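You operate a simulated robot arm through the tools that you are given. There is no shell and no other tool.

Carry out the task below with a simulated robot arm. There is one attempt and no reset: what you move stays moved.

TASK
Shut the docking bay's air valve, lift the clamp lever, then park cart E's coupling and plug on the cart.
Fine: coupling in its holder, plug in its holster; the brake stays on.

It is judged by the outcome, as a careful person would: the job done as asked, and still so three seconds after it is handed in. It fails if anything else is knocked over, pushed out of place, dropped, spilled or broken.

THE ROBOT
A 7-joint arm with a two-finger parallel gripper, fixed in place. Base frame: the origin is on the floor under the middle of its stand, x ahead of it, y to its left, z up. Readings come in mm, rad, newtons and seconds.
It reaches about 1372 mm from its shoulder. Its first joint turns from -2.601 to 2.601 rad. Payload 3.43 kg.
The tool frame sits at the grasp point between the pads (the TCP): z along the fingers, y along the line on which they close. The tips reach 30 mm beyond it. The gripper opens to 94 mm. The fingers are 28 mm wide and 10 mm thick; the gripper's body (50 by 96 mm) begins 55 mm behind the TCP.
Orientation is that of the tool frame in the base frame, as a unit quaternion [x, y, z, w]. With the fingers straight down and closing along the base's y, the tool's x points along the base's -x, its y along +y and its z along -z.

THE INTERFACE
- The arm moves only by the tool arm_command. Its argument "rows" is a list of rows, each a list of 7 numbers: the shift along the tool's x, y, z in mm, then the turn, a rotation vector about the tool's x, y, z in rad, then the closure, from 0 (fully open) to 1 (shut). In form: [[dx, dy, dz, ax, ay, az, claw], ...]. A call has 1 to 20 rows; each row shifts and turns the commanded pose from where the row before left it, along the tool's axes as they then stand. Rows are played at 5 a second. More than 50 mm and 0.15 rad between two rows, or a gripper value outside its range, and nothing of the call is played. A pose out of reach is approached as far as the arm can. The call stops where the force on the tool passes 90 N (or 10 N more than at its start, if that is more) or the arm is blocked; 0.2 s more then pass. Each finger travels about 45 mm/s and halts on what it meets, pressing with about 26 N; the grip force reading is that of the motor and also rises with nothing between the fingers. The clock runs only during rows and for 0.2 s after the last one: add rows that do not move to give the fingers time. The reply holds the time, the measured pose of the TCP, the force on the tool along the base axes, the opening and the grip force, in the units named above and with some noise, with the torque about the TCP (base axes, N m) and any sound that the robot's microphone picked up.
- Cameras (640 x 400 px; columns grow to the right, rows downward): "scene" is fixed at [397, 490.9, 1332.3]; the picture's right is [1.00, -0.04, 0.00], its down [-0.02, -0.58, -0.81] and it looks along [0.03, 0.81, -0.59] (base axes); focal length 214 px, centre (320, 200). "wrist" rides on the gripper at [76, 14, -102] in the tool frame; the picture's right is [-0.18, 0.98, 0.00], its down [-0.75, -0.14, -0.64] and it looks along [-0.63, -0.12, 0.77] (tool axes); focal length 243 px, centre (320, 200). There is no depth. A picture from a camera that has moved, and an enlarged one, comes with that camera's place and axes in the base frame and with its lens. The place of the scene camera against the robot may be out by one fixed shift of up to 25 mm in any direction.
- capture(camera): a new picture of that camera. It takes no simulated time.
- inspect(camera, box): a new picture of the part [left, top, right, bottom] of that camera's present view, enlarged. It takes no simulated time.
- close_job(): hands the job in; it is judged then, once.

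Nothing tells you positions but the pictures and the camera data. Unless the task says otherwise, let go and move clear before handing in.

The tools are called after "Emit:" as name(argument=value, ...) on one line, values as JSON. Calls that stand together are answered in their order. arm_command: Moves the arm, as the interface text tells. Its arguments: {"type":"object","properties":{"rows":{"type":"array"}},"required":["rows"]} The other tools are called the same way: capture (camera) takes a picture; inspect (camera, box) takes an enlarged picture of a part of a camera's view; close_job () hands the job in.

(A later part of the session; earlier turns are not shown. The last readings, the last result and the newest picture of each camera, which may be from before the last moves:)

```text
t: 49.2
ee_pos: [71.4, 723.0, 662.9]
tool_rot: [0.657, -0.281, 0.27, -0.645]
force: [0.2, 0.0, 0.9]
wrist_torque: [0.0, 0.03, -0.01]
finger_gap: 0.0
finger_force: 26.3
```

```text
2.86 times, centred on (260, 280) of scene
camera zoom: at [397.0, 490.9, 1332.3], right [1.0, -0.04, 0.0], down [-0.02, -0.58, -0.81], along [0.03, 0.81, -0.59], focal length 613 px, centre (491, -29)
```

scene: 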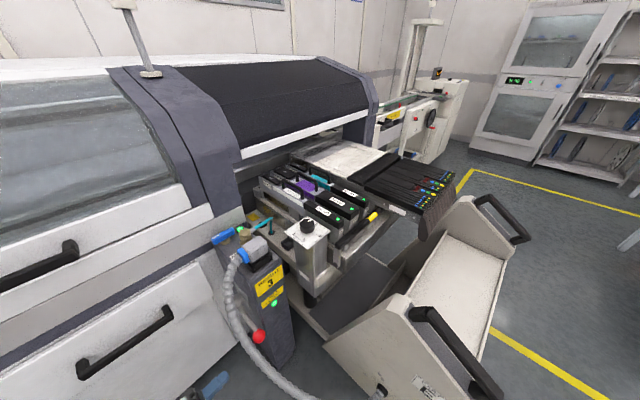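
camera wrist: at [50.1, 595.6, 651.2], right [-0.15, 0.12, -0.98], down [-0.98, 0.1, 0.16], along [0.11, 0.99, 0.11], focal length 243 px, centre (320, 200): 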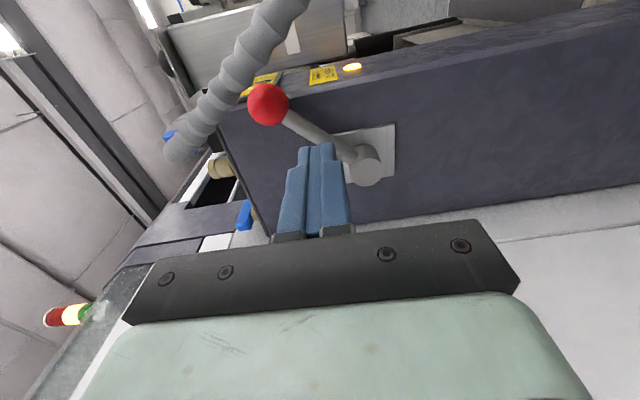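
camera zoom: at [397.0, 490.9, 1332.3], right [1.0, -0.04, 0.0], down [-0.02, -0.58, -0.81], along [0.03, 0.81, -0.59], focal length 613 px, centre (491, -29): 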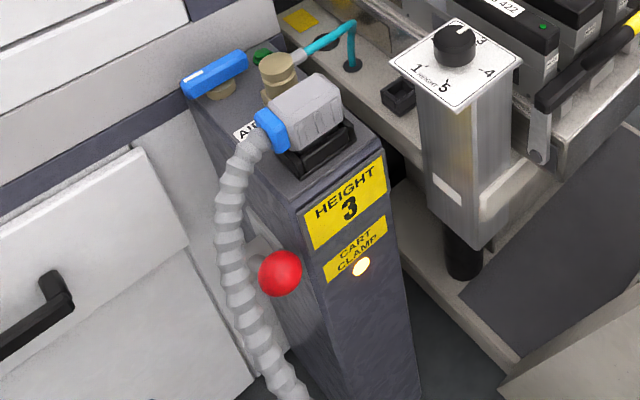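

Both steps held: the air light by the valve has gone out and the lever stays up with amber showing. Next is the coupling, so I'll rise and bring the tool back to vertical.

Emit:
arm_command(rows=[[0, -45, 0, 0, 0, 0, 0.6], [0, -45, 0, 0, 0, 0, 0.3], [0, -45, 0, 0, 0, 0, 0], [0, -45, 0, 0, 0, 0, 0], [0, -45, 0, 0, 0, 0, 0], [0, -45, 0, 0, 0, 0, 0], [0, -45, 0, 0, 0, 0, 0], [0, 0, 0, -0.1409, -0.0005, -0.0017, 0], [0, 0, 0, -0.1409, -0.0005, -0.0017, 0], [0, 0, 0, -0.1409, -0.0005, -0.0017, 0], [0, 0, 0, -0.1409, -0.0005, -0.0017, 0], [0, 0, 0, -0.1409, -0.0005, -0.0017, 0], [0, 0, 0, -0.1409, -0.0005, -0.0017, 0], [0, 0, 0, -0.1409, -0.0005, -0.0017, 0], [0, 0, 0, -0.1409, -0.0005, -0.0017, 0], [0, 0, 0, -0.1409, -0.0005, -0.0017, 0], [0, 0, 0, -0.1409, -0.0005, -0.0017, 0], [0, 0, 0, -0.1409, -0.0005, -0.0017, 0], [0, 0, 0, 0, 0, 0, 0]])

Emit:
capture(camera="wrist")

```text
t: 53.2
ee_pos: [80.1, 724.9, 980.2]
tool_rot: [0.924, -0.382, 0.0, 0.0]
force: [0.0, -1.5, 0.5]
wrist_torque: [0.0, 0.01, -0.01]
finger_gap: 94.0
finger_force: 0.2
```

```text
taken
camera wrist: at [122.7, 660.4, 1081.5], right [-0.82, -0.57, 0.0], down [-0.43, 0.63, 0.64], along [-0.36, 0.53, -0.77], focal length 243 px, centre (320, 200)
```

wrist: 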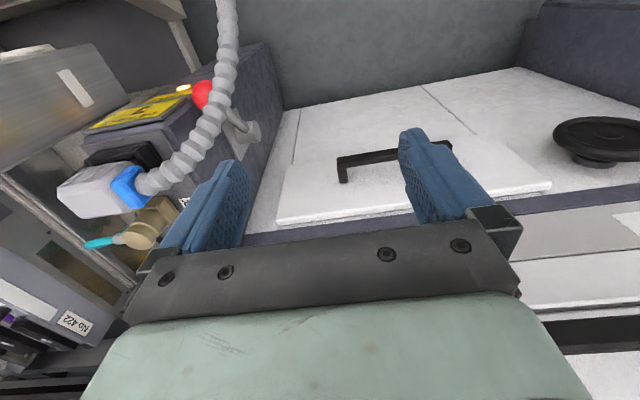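

The tool is vertical again. I'll move over the coupling and then test the quarter-turn yaw I need, which puts the camera on the cart side.

Emit:
arm_command(rows=[[-17, -37.6, 0, 0, 0, 0, 0], [-17, -37.6, 0, 0, 0, 0, 0], [-17, -37.6, 0, 0, 0, 0, 0], [-17, -37.6, 0, 0, 0, 0, 0], [-17, -37.6, 0, 0, 0, 0, 0], [-17, -37.6, 0, 0, 0, 0, 0], [-17, -37.6, 0, 0, 0, 0, 0], [0, 0, 0, 0, 0, -0.1428, 0], [0, 0, 0, 0, 0, -0.1428, 0], [0, 0, 0, 0, 0, -0.1428, 0], [0, 0, 0, 0, 0, -0.1428, 0], [0, 0, 0, 0, 0, -0.1428, 0], [0, 0, 0, 0, 0, -0.1428, 0], [0, 0, 0, 0, 0, -0.1428, 0], [0, 0, 0, 0, 0, -0.1428, 0], [0, 0, 0, 0, 0, -0.1428, 0], [0, 0, 0, 0, 0, -0.1428, 0], [0, 0, 0, 0, 0, -0.1428, 0], [0, 0, 0, 0, 0, 0, 0]])

Emit:
capture(camera="wrist")

Emit:
capture(camera="scene")

```text
t: 57.2
ee_pos: [181.0, 995.5, 978.5]
tool_rot: [0.924, 0.383, 0.001, 0.0]
force: [-0.3, 0.5, 0.5]
wrist_torque: [0.0, 0.01, -0.02]
finger_gap: 94.0
finger_force: 0.0
```

```text
taken
camera wrist: at [244.7, 1038.6, 1081.8], right [0.57, -0.82, 0.0], down [-0.63, -0.43, 0.64], along [-0.53, -0.36, -0.77], focal length 243 px, centre (320, 200)
```

wrist: 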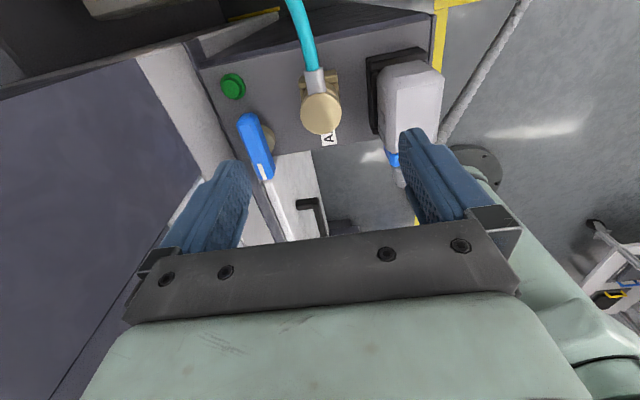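

```text
taken
```

scene: 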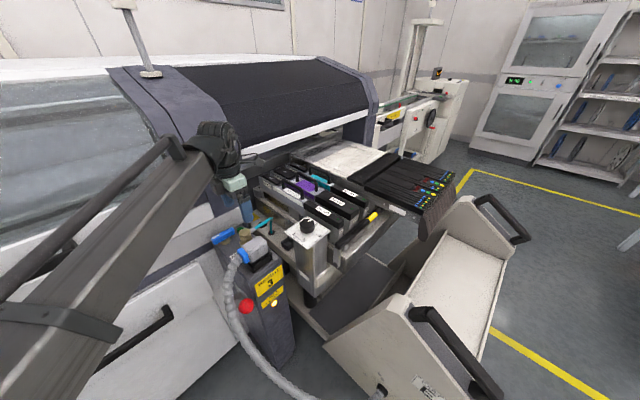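

That yaw works. I'll test now, with nothing in hand, whether another quarter turn is possible, since I'll need it for parking the coupling.

Emit:
arm_command(rows=[[0, 0, 0, 0, 0, -0.1428, 0], [0, 0, 0, 0, 0, -0.1428, 0], [0, 0, 0, 0, 0, -0.1428, 0], [0, 0, 0, 0, 0, -0.1428, 0], [0, 0, 0, 0, 0, -0.1428, 0], [0, 0, 0, 0, 0, -0.1428, 0], [0, 0, 0, 0, 0, -0.1428, 0], [0, 0, 0, 0, 0, -0.1428, 0], [0, 0, 0, 0, 0, -0.1428, 0], [0, 0, 0, 0, 0, -0.1428, 0], [0, 0, 0, 0, 0, -0.1428, 0], [0, 0, 0, 0, 0, 0, 0]])

Emit:
capture(camera="scene")

Emit:
capture(camera="wrist")

```text
t: 59.8
ee_pos: [180.5, 996.0, 978.5]
tool_rot: [0.793, 0.609, 0.0, 0.0]
force: [-0.4, -0.4, -0.6]
wrist_torque: [-0.02, 0.01, -0.01]
finger_gap: 94.2
finger_force: 0.0
out of reach, approached as far as the arm can: row 5, 6, 7, 8, 9, 10, 11
```

```text
taken
```

scene: 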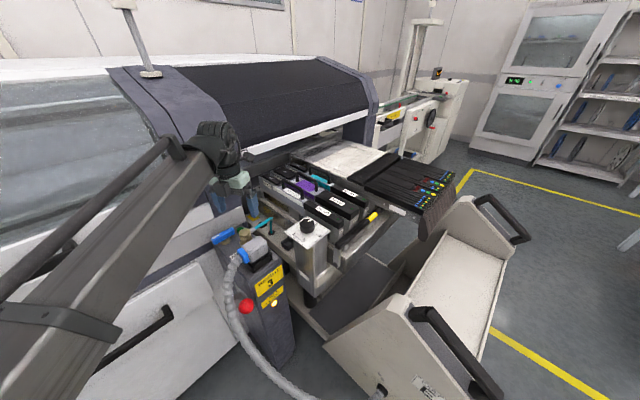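

```text
taken
camera wrist: at [213.8, 1064.4, 1081.8], right [0.9, -0.43, 0.0], down [-0.33, -0.69, 0.64], along [-0.28, -0.58, -0.77], focal length 243 px, centre (320, 200)
```

wrist: 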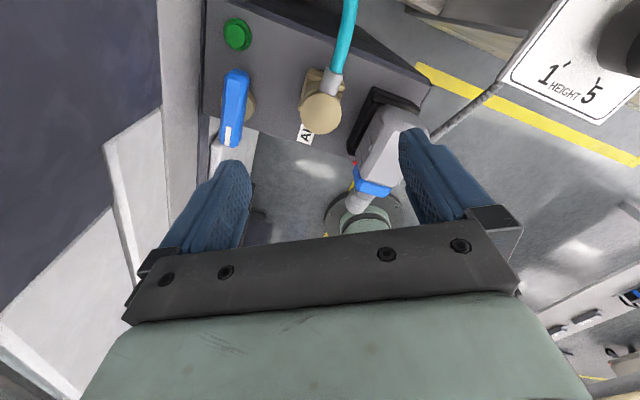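

The wrist can't go much past x-axis 75°, so I'll grip the coupling with the tool's x-axis at about 188° and rotate to 278°, which stays within range and clears the knob plate. I'll unwind the wrist now.

Emit:
arm_command(rows=[[0, 0, 0, 0, 0, 0.149, 0], [0, 0, 0, 0, 0, 0.149, 0], [0, 0, 0, 0, 0, 0.149, 0], [0, 0, 0, 0, 0, 0.149, 0], [0, 0, 0, 0, 0, 0.149, 0], [0, 0, 0, 0, 0, 0.149, 0], [0, 0, 0, 0, 0, 0.149, 0], [0, 0, 0, 0, 0, 0.149, 0], [0, 0, 0, 0, 0, 0.149, 0], [0, 0, 0, 0, 0, 0.149, 0], [0, 0, 0, 0, 0, 0.149, 0], [0, 0, 0, 0, 0, 0.149, 0], [0, 0, 0, 0, 0, 0.149, 0], [0, 0, 0, 0, 0, 0.149, 0], [0, 0, 0, 0, 0, 0.149, 0]])

Emit:
arm_command(rows=[[0, 0, 0, 0, 0, 0.149, 0], [0, 0, 0, 0, 0, 0.149, 0], [0, 0, 0, 0, 0, 0.149, 0], [0, 0, 0, 0, 0, 0.149, 0], [0, 0, 0, 0, 0, 0.149, 0], [0, 0, 0, 0, 0, 0.149, 0], [0, 0, 0, 0, 0, 0.149, 0], [0, 0, 0, 0, 0, 0.149, 0], [0, 0, 0, 0, 0, 0.149, 0], [0, 0, 0, 0, 0, 0.149, 0], [0, 0, 0, 0, 0, 0.149, 0], [0, 0, 0, 0, 0, 0.149, 0], [0, 0, 0, 0, 0, 0.149, 0], [0, 0, 0, 0, 0, 0.139, 0], [0, 0, 0, 0, 0, 0, 0]])

Emit:
capture(camera="wrist")

Emit:
inspect(camera="wrist", box=[250, 40, 410, 180])

```text
t: 63.0
ee_pos: [180.8, 996.0, 978.5]
tool_rot: [0.894, -0.448, 0.0, 0.0]
force: [0.9, 0.4, 0.2]
wrist_torque: [0.01, -0.04, 0.01]
finger_gap: 94.0
finger_force: 0.0
```

```text
t: 66.2
ee_pos: [180.5, 995.7, 978.6]
tool_rot: [-0.068, 0.998, 0.0, 0.0]
force: [0.0, -0.1, -0.7]
wrist_torque: [0.04, -0.02, -0.01]
finger_gap: 93.9
finger_force: 0.1
```

```text
taken
camera wrist: at [103.0, 998.5, 1081.3], right [0.05, 1.0, 0.0], down [0.77, -0.04, 0.64], along [0.64, -0.03, -0.77], focal length 243 px, centre (320, 200)
```

wrist: 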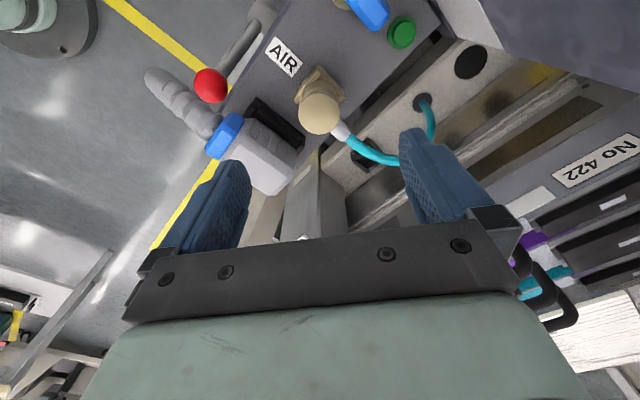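

```text
2.86 times, centred on (330, 110) of wrist
camera zoom: at [103.0, 998.5, 1081.3], right [0.05, 1.0, 0.0], down [0.77, -0.04, 0.64], along [0.64, -0.03, -0.77], focal length 693 px, centre (291, 457)
```

zoom: 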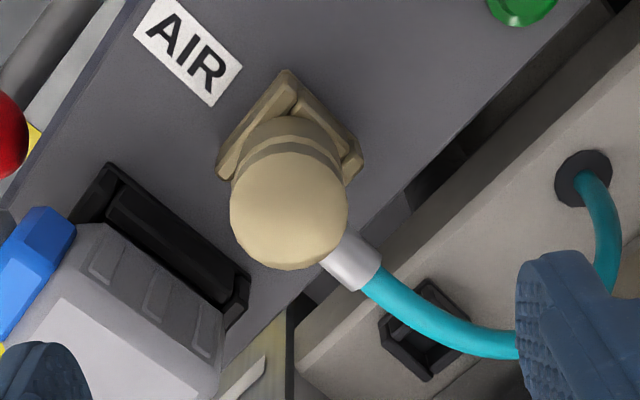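

I'm directly above the coupling, whose cap centre I take to be about (181.5, 995, 866) and 39 mm wide. I'll narrow the fingers so they clear the plug, offset slightly away from the hose ferrule, and descend partway to check.

Emit:
arm_command(rows=[[0, 0, 0, 0, 0, 0, 0.34], [4.1, -0.8, 0, 0, 0, 0, 0.34], [0, 0, 30, 0, 0, 0, 0.34], [0, 0, 30, 0, 0, 0, 0.34], [0, 0, 0, 0, 0, 0, 0.34]])

Emit:
capture(camera="wrist")

Emit:
inspect(camera="wrist", box=[240, 60, 400, 220])

Emit:
inspect(camera="scene", box=[190, 170, 310, 270])

```text
t: 67.4
ee_pos: [176.6, 994.7, 919.2]
tool_rot: [-0.069, 0.998, 0.0, 0.0]
force: [-0.1, -0.3, -0.1]
wrist_torque: [-0.01, 0.02, -0.02]
finger_gap: 61.7
finger_force: 0.1
```

```text
taken
camera wrist: at [98.4, 997.7, 1020.9], right [0.05, 1.0, 0.0], down [0.77, -0.04, 0.64], along [0.64, -0.03, -0.77], focal length 243 px, centre (320, 200)
```

wrist: 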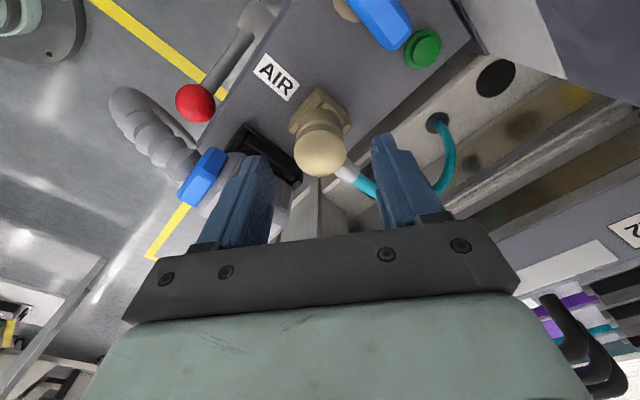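

```text
2.50 times, centred on (320, 140) of wrist
camera zoom: at [98.4, 997.7, 1020.9], right [0.05, 1.0, 0.0], down [0.77, -0.04, 0.64], along [0.64, -0.03, -0.77], focal length 606 px, centre (320, 350)
```

zoom: 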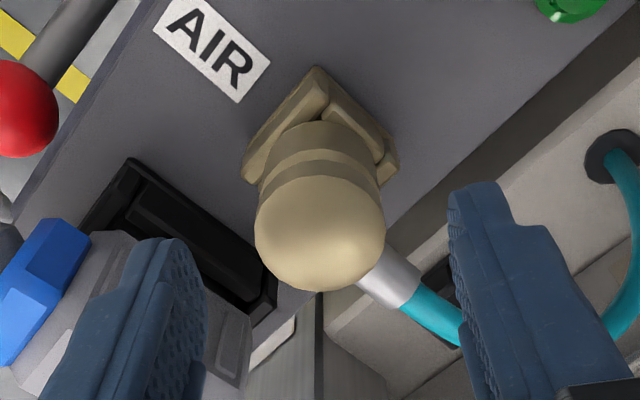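

```text
4.00 times, centred on (250, 220) of scene
camera zoom: at [397.0, 490.9, 1332.3], right [1.0, -0.04, 0.0], down [-0.02, -0.58, -0.81], along [0.03, 0.81, -0.59], focal length 858 px, centre (600, 120)
```

zoom: 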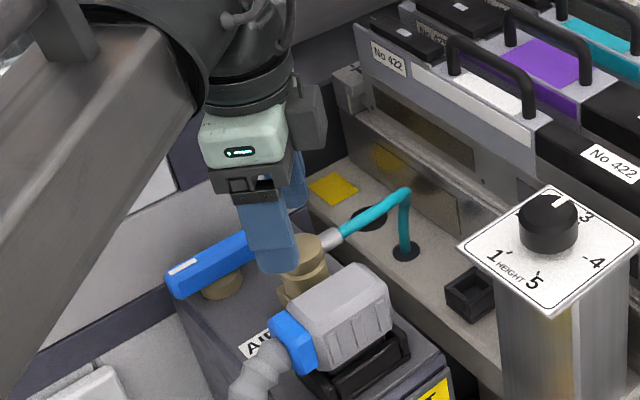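

The alignment looks good, with the cap top at about z 870. I'll descend to grip height and close.

Emit:
arm_command(rows=[[0, 0, 26, 0, 0, 0, 0.34], [0, 0, 25, 0, 0, 0, 0.34], [0, 0, 0, 0, 0, 0, 0.34]])

Emit:
inspect(camera="wrist", box=[220, 90, 420, 240])

Emit:
inspect(camera="scene", box=[190, 190, 310, 270])

```text
t: 68.2
ee_pos: [177.6, 994.3, 867.9]
tool_rot: [-0.07, 0.998, 0.001, 0.001]
force: [-0.1, 0.3, 0.0]
wrist_torque: [-0.02, 0.01, 0.02]
finger_gap: 62.0
finger_force: 0.2
```

```text
2.67 times, centred on (320, 165) of wrist
camera zoom: at [98.9, 997.3, 970.0], right [0.05, 1.0, 0.0], down [0.77, -0.04, 0.64], along [0.64, -0.03, -0.77], focal length 647 px, centre (320, 293)
```

zoom: 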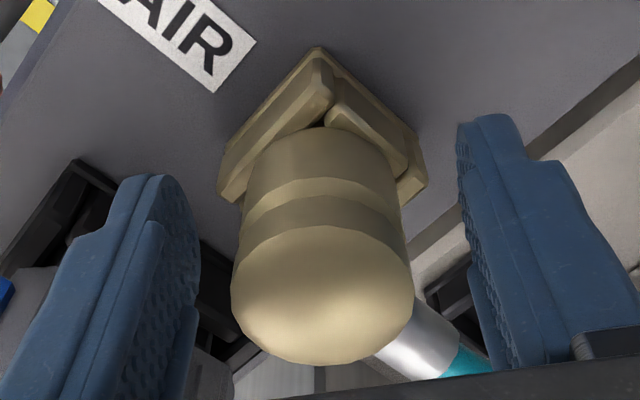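

```text
5.00 times, centred on (250, 230) of scene
camera zoom: at [397.0, 490.9, 1332.3], right [1.0, -0.04, 0.0], down [-0.02, -0.58, -0.81], along [0.03, 0.81, -0.59], focal length 1072 px, centre (670, 50)
```

zoom: 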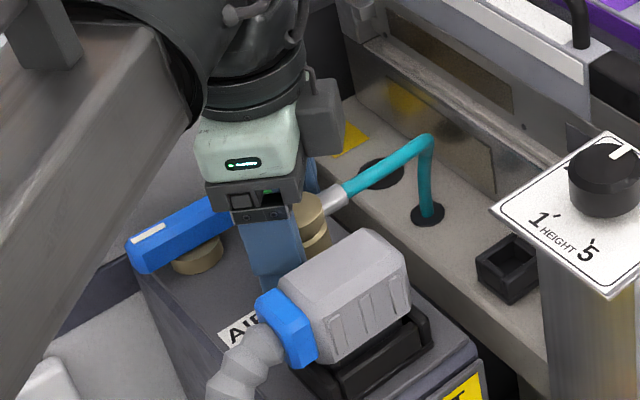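

The coupling is a plain round body with its ferrule on the cart side. I'll shift 5–6 mm further from the ferrule so the finger clears it, then close.

Emit:
arm_command(rows=[[5.5, 0, 0, 0, 0, 0, 0.34], [0, 0, 0, 0, 0, 0, 0.34], [0, 0, 0, 0, 0, 0, 0.5], [0, 0, 0, 0, 0, 0, 0.7], [0, 0, 0, 0, 0, 0, 0.8], [0, 0, 0, 0, 0, 0, 0.8]])

Emit:
inspect(camera="wrist", box=[220, 90, 420, 240])

```text
t: 69.6
ee_pos: [172.1, 994.6, 868.3]
tool_rot: [-0.069, 0.998, 0.0, 0.0]
force: [-0.4, -0.5, 0.1]
wrist_torque: [0.01, 0.05, -0.01]
finger_gap: 39.4
finger_force: 25.7
```

```text
2.67 times, centred on (320, 165) of wrist
camera zoom: at [93.3, 996.3, 970.3], right [0.05, 1.0, 0.0], down [0.77, -0.04, 0.64], along [0.64, -0.03, -0.77], focal length 647 px, centre (320, 293)
```

zoom: 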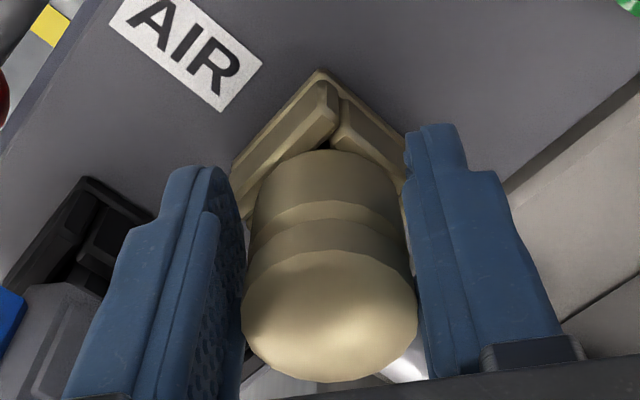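

I have the coupling: 39.4 mm between the fingers at full grip force. Now a slow straight lift to draw it off the port.

Emit:
arm_command(rows=[[0, 0, -4, 0, 0, 0, 0.9], [0, 0, -6, 0, 0, 0, 0.9], [0, 0, -8, 0, 0, 0, 0.9], [0, 0, -8, 0, 0, 0, 0.9], [0, 0, 0, 0, 0, 0, 0.9]])

Emit:
inspect(camera="wrist", box=[220, 90, 420, 240])

Emit:
inspect(camera="scene", box=[190, 190, 310, 270])

```text
t: 70.8
ee_pos: [172.8, 992.9, 894.5]
tool_rot: [-0.069, 0.998, 0.0, 0.0]
force: [-0.2, 0.3, -1.2]
wrist_torque: [0.01, -0.02, 0.02]
finger_gap: 39.7
finger_force: 25.8
```

```text
2.67 times, centred on (320, 165) of wrist
camera zoom: at [93.7, 996.2, 996.8], right [0.05, 1.0, 0.0], down [0.77, -0.04, 0.64], along [0.64, -0.03, -0.77], focal length 647 px, centre (320, 293)
```

zoom: 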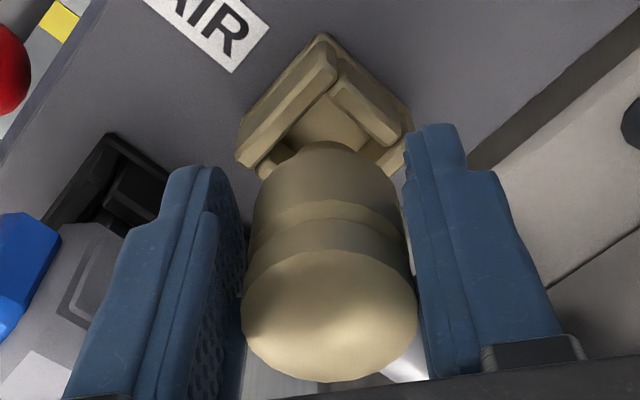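

```text
5.00 times, centred on (250, 230) of scene
camera zoom: at [397.0, 490.9, 1332.3], right [1.0, -0.04, 0.0], down [-0.02, -0.58, -0.81], along [0.03, 0.81, -0.59], focal length 1072 px, centre (670, 50)
```

zoom: 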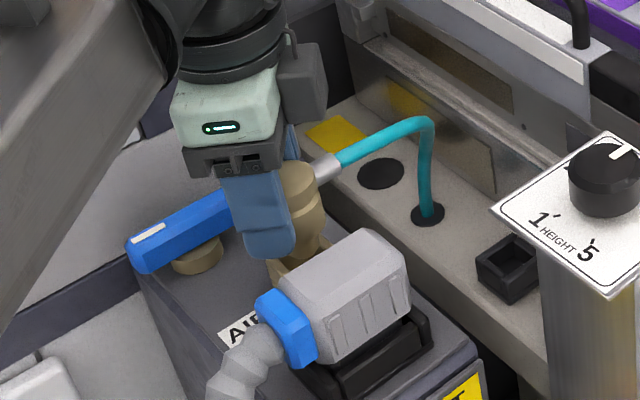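

It came off cleanly. I'll raise a little more and carry it across toward the cart's cup.

Emit:
arm_command(rows=[[0, 0, -10, 0, 0, 0, 0.9], [-17, 6, -5, 0, 0, 0, 0.9], [-25, 8, 0, 0, 0, 0, 0.9], [-30, 10, 0, 0, 0, 0, 0.9], [-30, 10, 0, 0, 0, 0, 0.9], [-33, 12, 0, 0, 0, 0, 0.9], [0, 0, 0, 0, 0, 0, 0.9]])

Emit:
capture(camera="wrist")

Emit:
inspect(camera="scene", box=[200, 170, 340, 270])

```text
t: 72.4
ee_pos: [299.4, 1058.2, 907.9]
tool_rot: [-0.07, 0.998, 0.0, 0.0]
force: [-0.2, 0.2, -1.8]
wrist_torque: [0.02, -0.03, -0.01]
finger_gap: 39.6
finger_force: 26.2
```

```text
taken
camera wrist: at [220.7, 1060.3, 1011.4], right [0.05, 1.0, 0.0], down [0.77, -0.04, 0.64], along [0.64, -0.03, -0.77], focal length 243 px, centre (320, 200)
```

wrist: 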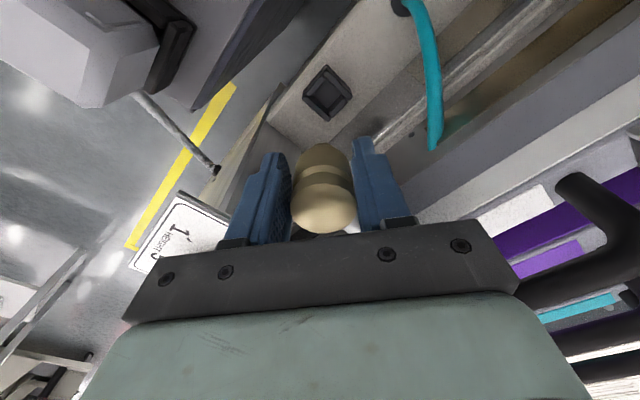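

```text
4.00 times, centred on (270, 220) of scene
camera zoom: at [397.0, 490.9, 1332.3], right [1.0, -0.04, 0.0], down [-0.02, -0.58, -0.81], along [0.03, 0.81, -0.59], focal length 858 px, centre (520, 120)
```

zoom: 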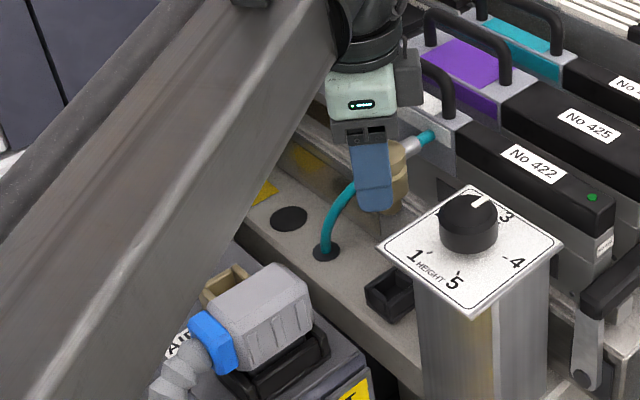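

The hose is following without strain and the cup is in clear view. I'll zoom in to fix its position.

Emit:
inspect(camera="wrist", box=[280, 50, 380, 130])

Emit:
inspect(camera="scene", box=[275, 195, 335, 245])

```text
5.00 times, centred on (330, 90) of wrist
camera zoom: at [220.7, 1060.3, 1011.4], right [0.05, 1.0, 0.0], down [0.77, -0.04, 0.64], along [0.64, -0.03, -0.77], focal length 1213 px, centre (270, 750)
```

zoom: 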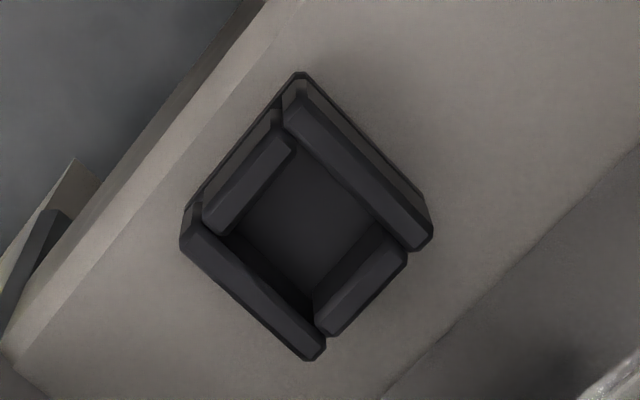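

```text
8.00 times, centred on (305, 220) of scene
camera zoom: at [397.0, 490.9, 1332.3], right [1.0, -0.04, 0.0], down [-0.02, -0.58, -0.81], along [0.03, 0.81, -0.59], focal length 1716 px, centre (440, 40)
```

zoom: 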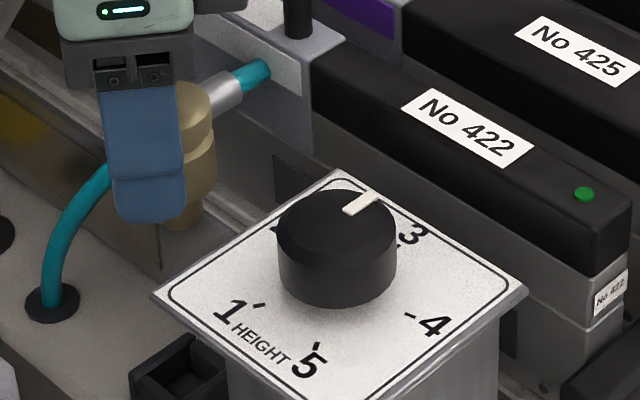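

The cup is at about (300, 1064.7). I'll turn the coupling a quarter turn so the ferrule faces back toward its hose outlet, staying high.

Emit:
arm_command(rows=[[0, 0, 0, 0, 0, -0.1428, 0.9], [0, 0, 0, 0, 0, -0.1428, 0.9], [0, 0, 0, 0, 0, -0.1428, 0.9], [0, 0, 0, 0, 0, -0.1428, 0.9], [0, 0, 0, 0, 0, -0.1428, 0.9], [0, 0, 0, 0, 0, -0.1428, 0.9], [0, 0, 0, 0, 0, -0.1428, 0.9], [0, 0, 0, 0, 0, -0.1428, 0.9], [0, 0, 0, 0, 0, -0.1428, 0.9], [0, 0, 0, 0, 0, -0.1428, 0.9], [0, 0, 0, 0, 0, -0.1428, 0.9], [0, 0, 0, 0, 0, 0, 0.9]])

Emit:
capture(camera="wrist")

Emit:
inspect(camera="wrist", box=[250, 50, 400, 240])

Emit:
inspect(camera="scene", box=[230, 170, 350, 260])

```text
t: 75.0
ee_pos: [299.2, 1057.1, 908.5]
tool_rot: [0.755, -0.656, 0.0, 0.0]
force: [0.3, 0.2, -1.0]
wrist_torque: [0.0, 0.01, 0.0]
finger_gap: 39.3
finger_force: 25.4
```

```text
taken
camera wrist: at [294.8, 979.2, 1011.6], right [-1.0, 0.05, 0.0], down [0.04, 0.77, 0.64], along [0.03, 0.64, -0.77], focal length 243 px, centre (320, 200)
```

wrist: 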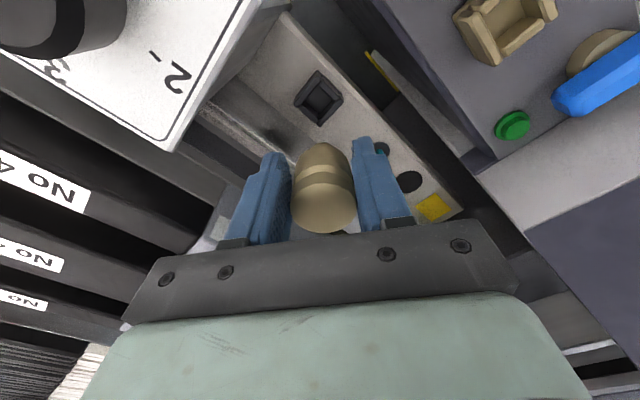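

```text
2.11 times, centred on (325, 145) of wrist
camera zoom: at [294.8, 979.2, 1011.6], right [-1.0, 0.05, 0.0], down [0.04, 0.77, 0.64], along [0.03, 0.64, -0.77], focal length 511 px, centre (310, 316)
```

zoom: 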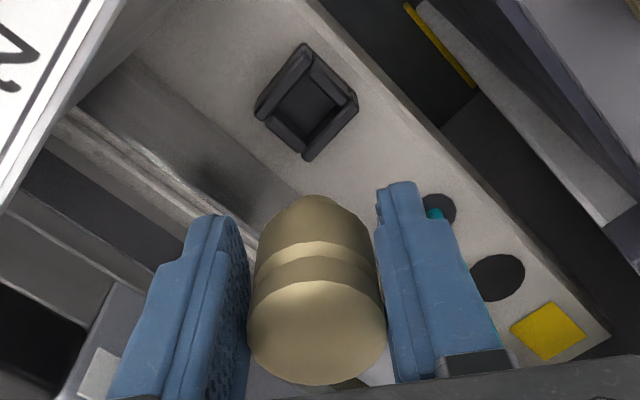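

```text
4.44 times, centred on (290, 215) of scene
camera zoom: at [397.0, 490.9, 1332.3], right [1.0, -0.04, 0.0], down [-0.02, -0.58, -0.81], along [0.03, 0.81, -0.59], focal length 953 px, centre (453, 133)
```

zoom: 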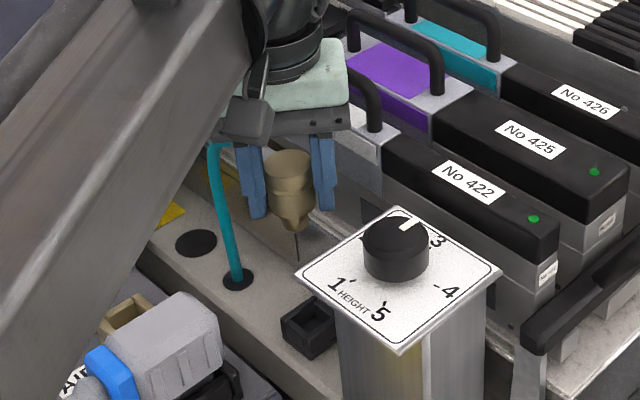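

The scene view now shows the coupling has a narrower spigot at the bottom. I'll zoom in on it and on the port's recess.

Emit:
inspect(camera="scene", box=[270, 190, 320, 230])

Emit:
inspect(camera="wrist", box=[440, 0, 560, 80])

Emit:
inspect(camera="wrist", box=[280, 60, 380, 240])

```text
10.00 times, centred on (295, 210) of scene
camera zoom: at [397.0, 490.9, 1332.3], right [1.0, -0.04, 0.0], down [-0.02, -0.58, -0.81], along [0.03, 0.81, -0.59], focal length 2145 px, centre (570, 100)
```

zoom: 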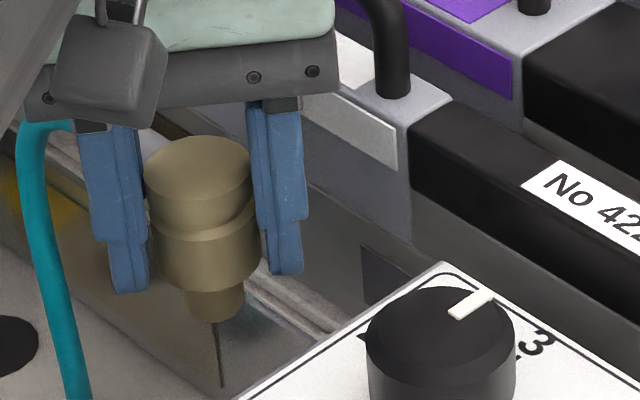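

```text
5.00 times, centred on (500, 40) of wrist
camera zoom: at [294.8, 979.2, 1011.6], right [-1.0, 0.05, 0.0], down [0.04, 0.77, 0.64], along [0.03, 0.64, -0.77], focal length 1213 px, centre (-580, 1000)
```

zoom: 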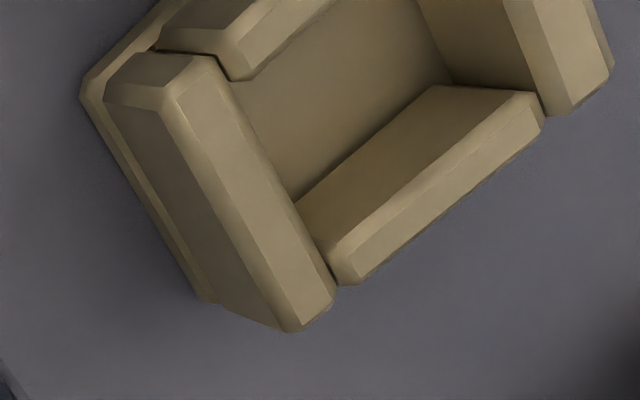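

```text
2.22 times, centred on (330, 150) of wrist
camera zoom: at [294.8, 979.2, 1011.6], right [-1.0, 0.05, 0.0], down [0.04, 0.77, 0.64], along [0.03, 0.64, -0.77], focal length 539 px, centre (298, 311)
```

zoom: 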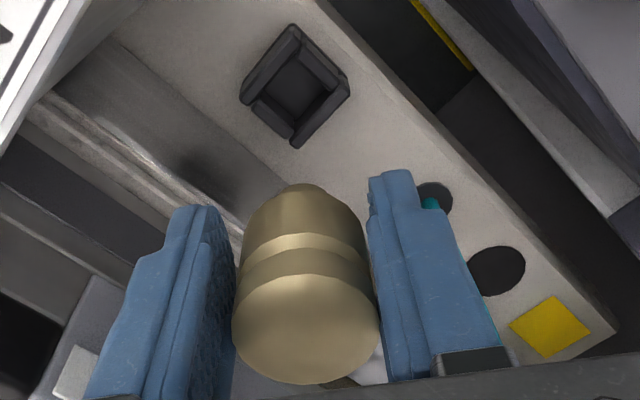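

The spigot is round, about 20 mm across, so its exact yaw isn't critical. I'll turn back about 15° so the wrist camera clears the knob plate, then lower partway and check the alignment.

Emit:
arm_command(rows=[[0, 0, 0, 0, 0, 0.131, 0.9], [0, 0, 0, 0, 0, 0.131, 0.9], [4, -0.5, 0, 0, 0, 0, 0.9], [0, 0, 26, 0, 0, 0, 0.9], [0, 0, 26, 0, 0, 0, 0.9], [0, 0, 22, 0, 0, 0, 0.9], [0, 0, 0, 0, 0, 0, 0.9]])

Emit:
capture(camera="wrist")

Emit:
inspect(camera="wrist", box=[260, 80, 400, 240])

Emit:
inspect(camera="scene", box=[260, 190, 330, 245])

```text
t: 76.6
ee_pos: [300.5, 1054.0, 834.9]
tool_rot: [-0.661, 0.751, 0.0, 0.0]
force: [0.7, -0.3, -1.1]
wrist_torque: [0.0, -0.01, 0.0]
finger_gap: 39.7
finger_force: 25.9
```

```text
taken
camera wrist: at [275.7, 978.5, 937.6], right [-0.95, 0.31, 0.0], down [0.23, 0.73, 0.64], along [0.2, 0.61, -0.77], focal length 243 px, centre (320, 200)
```

wrist: 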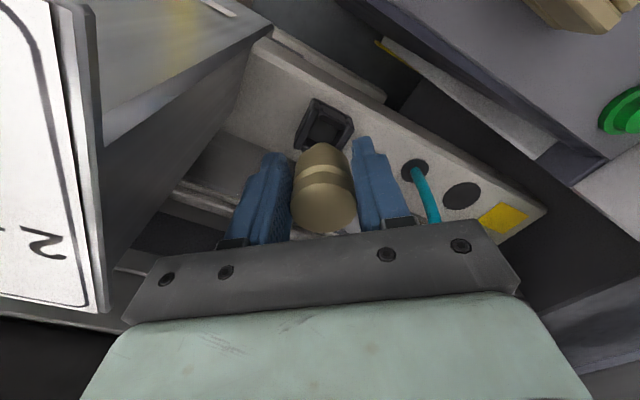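

```text
2.50 times, centred on (330, 160) of wrist
camera zoom: at [275.7, 978.5, 937.6], right [-0.95, 0.31, 0.0], down [0.23, 0.73, 0.64], along [0.2, 0.61, -0.77], focal length 606 px, centre (295, 300)
```

zoom: 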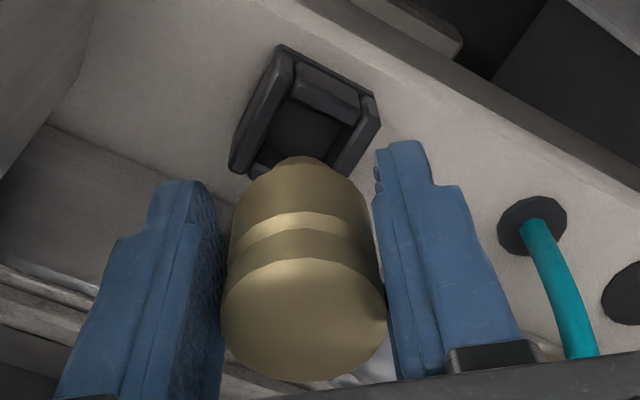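

```text
7.27 times, centred on (295, 218) of scene
camera zoom: at [397.0, 490.9, 1332.3], right [1.0, -0.04, 0.0], down [-0.02, -0.58, -0.81], along [0.03, 0.81, -0.59], focal length 1560 px, centre (502, 73)
```

zoom: 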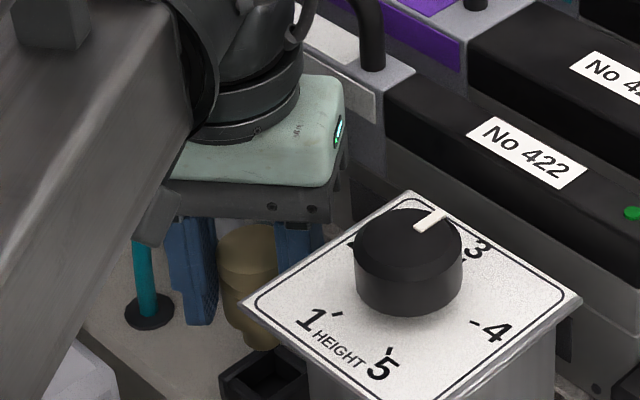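

The spigot and cup line up within about a millimetre in the wrist view. I'll make a small correction and lower to just above the cup.

Emit:
arm_command(rows=[[-0.7, 0.9, 10, 0, 0, 0, 0.9], [0, 0, 10, 0, 0, 0, 0.9], [0, 0, 8, 0, 0, 0, 0.9], [0, 0, 0, 0, 0, 0, 0.9]])

Emit:
inspect(camera="wrist", box=[260, 80, 400, 240])

Emit:
capture(camera="wrist")

Emit:
inspect(camera="scene", box=[260, 190, 330, 245])

```text
t: 77.6
ee_pos: [297.9, 1054.9, 806.0]
tool_rot: [-0.661, 0.75, 0.0, 0.0]
force: [-0.1, 0.2, -1.3]
wrist_torque: [0.02, 0.0, 0.01]
finger_gap: 39.4
finger_force: 26.6
```

```text
2.50 times, centred on (330, 160) of wrist
camera zoom: at [274.3, 979.4, 909.8], right [-0.95, 0.31, 0.0], down [0.23, 0.73, 0.64], along [0.2, 0.61, -0.77], focal length 606 px, centre (295, 300)
```

zoom: 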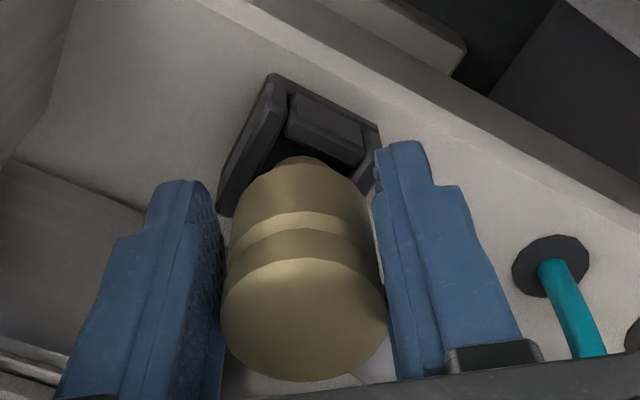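

```text
taken
camera wrist: at [274.3, 979.4, 909.8], right [-0.95, 0.31, 0.0], down [0.23, 0.73, 0.64], along [0.2, 0.61, -0.77], focal length 243 px, centre (320, 200)
```

wrist: 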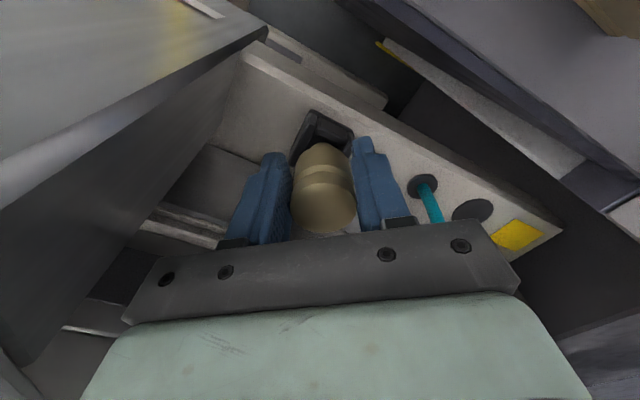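

```text
7.27 times, centred on (295, 218) of scene
camera zoom: at [397.0, 490.9, 1332.3], right [1.0, -0.04, 0.0], down [-0.02, -0.58, -0.81], along [0.03, 0.81, -0.59], focal length 1560 px, centre (502, 73)
```

zoom: 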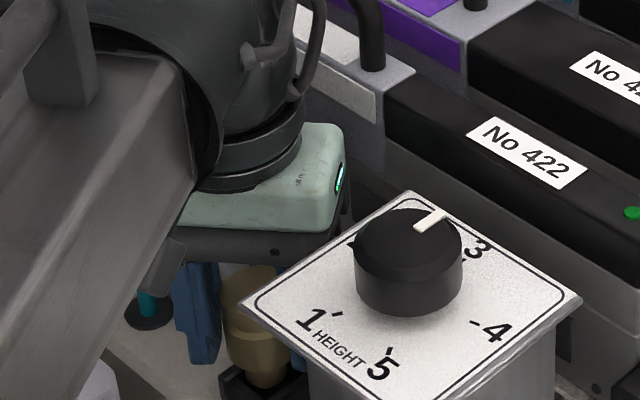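

Emit:
capture(camera="scene")

Emit:
inspect(camera="scene", box=[150, 120, 350, 280])

```text
taken
```

scene: 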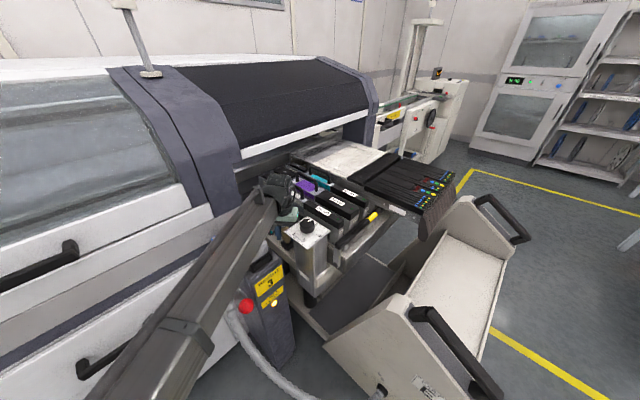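

```text
2.50 times, centred on (250, 200) of scene
camera zoom: at [397.0, 490.9, 1332.3], right [1.0, -0.04, 0.0], down [-0.02, -0.58, -0.81], along [0.03, 0.81, -0.59], focal length 536 px, centre (495, 200)
```

zoom: 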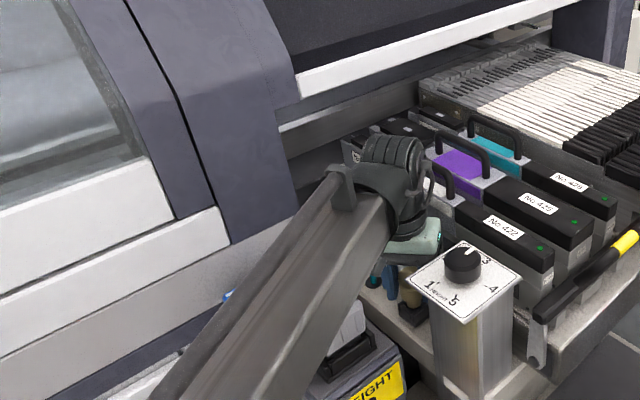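

The spigot sits over the cup's opening and the forearm is clear of the plug. I'll lower in small steps and watch for contact.

Emit:
arm_command(rows=[[0, 0, 5, 0, 0, 0, 0.9], [0, 0, 4, 0, 0, 0, 0.9], [0, 0, 3, 0, 0, 0, 0.9], [0, 0, 0, 0, 0, 0, 0.9]])

Emit:
inspect(camera="wrist", box=[260, 80, 400, 240])

Emit:
inspect(camera="scene", box=[260, 190, 330, 245])

```text
t: 78.6
ee_pos: [298.4, 1054.1, 795.7]
tool_rot: [-0.661, 0.75, 0.0, 0.0]
force: [0.2, 0.4, -1.5]
wrist_torque: [-0.01, -0.03, 0.0]
finger_gap: 39.3
finger_force: 25.8
```

```text
2.50 times, centred on (330, 160) of wrist
camera zoom: at [274.5, 979.6, 897.3], right [-0.95, 0.31, 0.0], down [0.23, 0.73, 0.64], along [0.2, 0.61, -0.77], focal length 606 px, centre (295, 300)
```

zoom: 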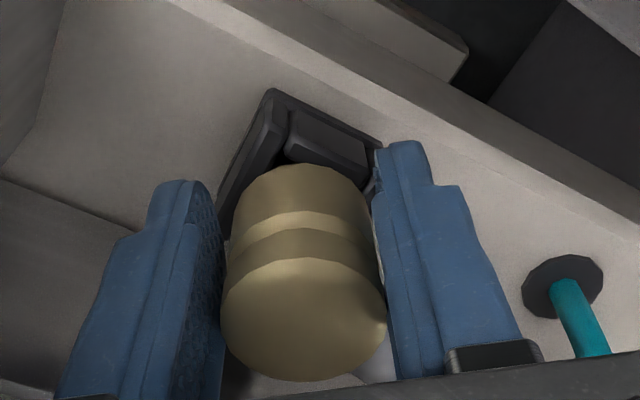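

```text
7.27 times, centred on (295, 218) of scene
camera zoom: at [397.0, 490.9, 1332.3], right [1.0, -0.04, 0.0], down [-0.02, -0.58, -0.81], along [0.03, 0.81, -0.59], focal length 1560 px, centre (502, 73)
```

zoom: 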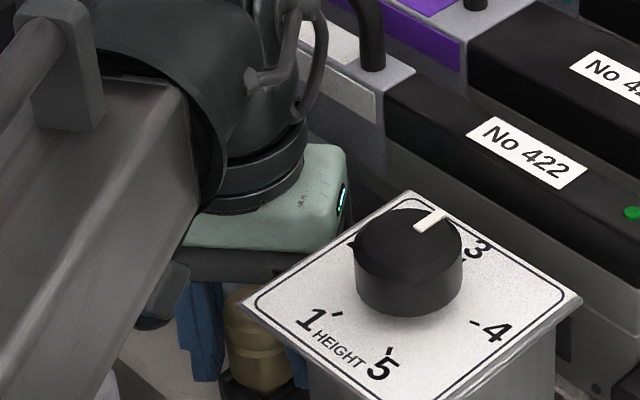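

The spigot has gone inside the cup with no resistance. I'll keep lowering gently until it seats.

Emit:
arm_command(rows=[[0, 0, 3, 0, 0, 0, 0.9], [0, 0, 2, 0, 0, 0, 0.9], [0, 0, 2, 0, 0, 0, 0.9]])

Emit:
inspect(camera="wrist", box=[260, 80, 400, 240])

```text
t: 79.4
ee_pos: [298.2, 1054.3, 789.9]
tool_rot: [-0.661, 0.75, 0.001, 0.001]
force: [0.1, 1.0, 12.0]
wrist_torque: [0.15, 0.0, 0.02]
finger_gap: 39.3
finger_force: 25.7
```

```text
2.50 times, centred on (330, 160) of wrist
camera zoom: at [274.7, 979.1, 892.1], right [-0.95, 0.31, 0.0], down [0.23, 0.73, 0.64], along [0.2, 0.61, -0.77], focal length 606 px, centre (295, 300)
```

zoom: 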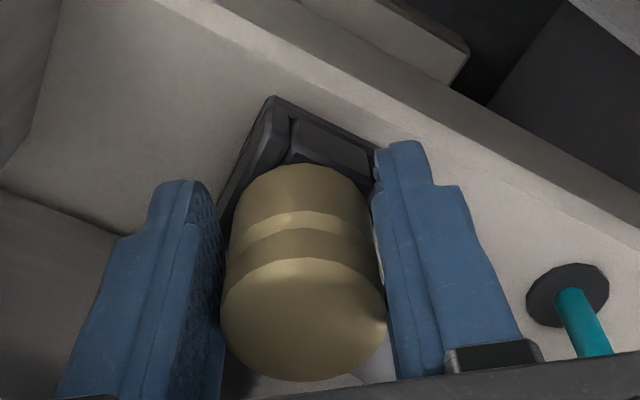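

It has seated: 12 N upward at exactly the predicted height. I'll open the fingers a little and back straight up.

Emit:
arm_command(rows=[[0, 0, 0, 0, 0, 0, 0.55], [0, 0, 0, 0, 0, 0, 0.4], [0, 0, 0, 0, 0, 0, 0.38], [0, 0, 0, 0, 0, 0, 0.38]])

Emit:
inspect(camera="wrist", box=[240, 80, 400, 240])

```text
t: 80.4
ee_pos: [299.0, 1053.8, 788.5]
tool_rot: [-0.661, 0.75, 0.001, 0.001]
force: [-0.7, 0.0, -0.1]
wrist_torque: [-0.03, -0.02, 0.01]
finger_gap: 58.2
finger_force: 0.1
```

```text
2.50 times, centred on (320, 160) of wrist
camera zoom: at [274.7, 979.2, 890.6], right [-0.95, 0.31, 0.0], down [0.23, 0.73, 0.64], along [0.2, 0.61, -0.77], focal length 606 px, centre (320, 300)
```

zoom: 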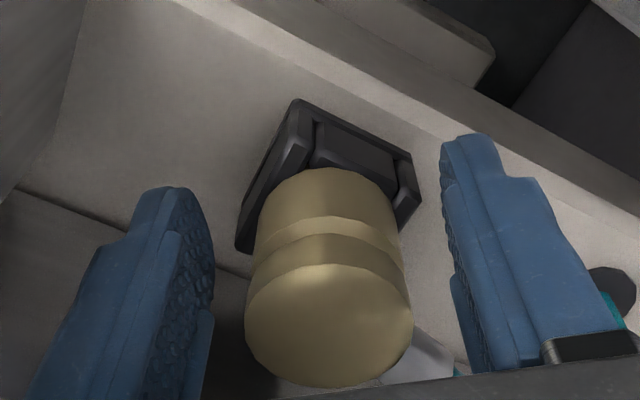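

The coupling is standing in its cup on its own. I'll lift clear and take a look.

Emit:
arm_command(rows=[[0, 0, -15, 0, 0, 0, 0.38], [0, 0, -20, 0, 0, 0, 0.38], [0, 0, -40, 0, 0, 0, 0.38], [0, 0, -40, 0, 0, 0, 0.38], [0, 0, -45, 0, 0, 0, 0.2], [0, 0, -45, 0, 0, 0, 0.1], [0, 0, 0, 0, 0, 0, 0]])

Emit:
capture(camera="wrist")

Emit:
inspect(camera="wrist", box=[250, 60, 430, 180])

Emit:
inspect(camera="scene", box=[220, 170, 340, 260])

```text
t: 82.0
ee_pos: [298.9, 1054.6, 994.5]
tool_rot: [-0.661, 0.751, 0.0, 0.0]
force: [0.4, -0.1, -0.5]
wrist_torque: [-0.01, 0.01, -0.03]
finger_gap: 94.1
finger_force: 0.0
```

```text
taken
camera wrist: at [274.5, 979.6, 1096.3], right [-0.95, 0.31, 0.0], down [0.23, 0.73, 0.64], along [0.2, 0.61, -0.77], focal length 243 px, centre (320, 200)
```

wrist: 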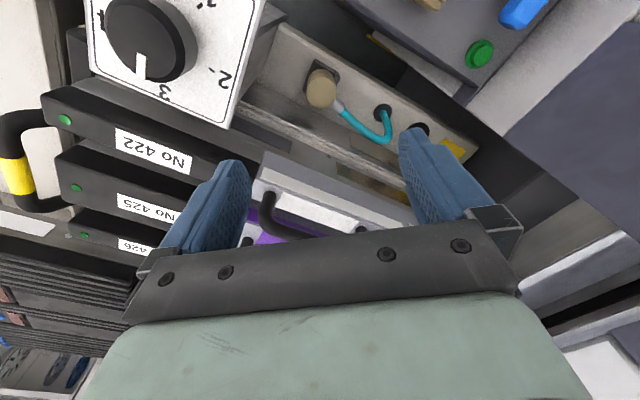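

```text
3.33 times, centred on (340, 120) of wrist
camera zoom: at [274.5, 979.6, 1096.3], right [-0.95, 0.31, 0.0], down [0.23, 0.73, 0.64], along [0.2, 0.61, -0.77], focal length 809 px, centre (253, 467)
```

zoom: 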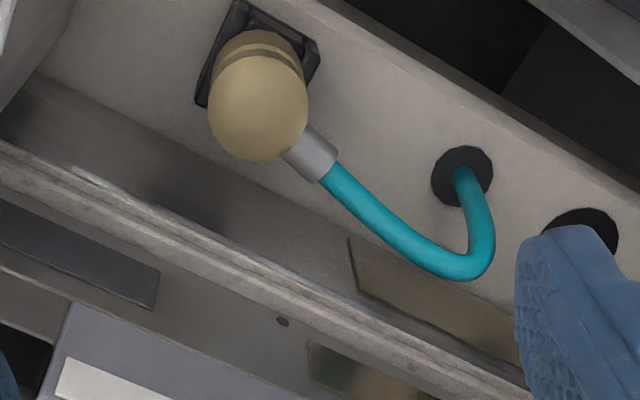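

```text
4.44 times, centred on (280, 215) of scene
camera zoom: at [397.0, 490.9, 1332.3], right [1.0, -0.04, 0.0], down [-0.02, -0.58, -0.81], along [0.03, 0.81, -0.59], focal length 953 px, centre (498, 133)
```

zoom: 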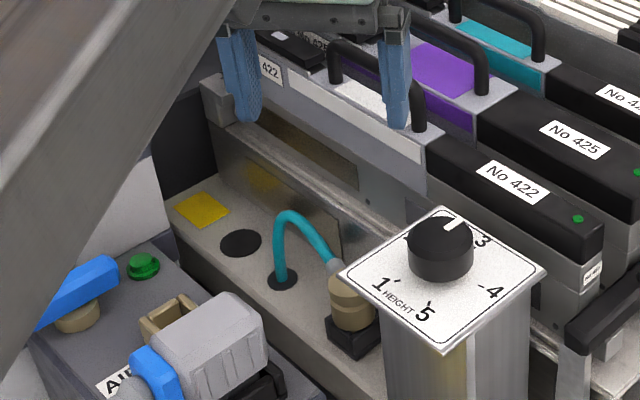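

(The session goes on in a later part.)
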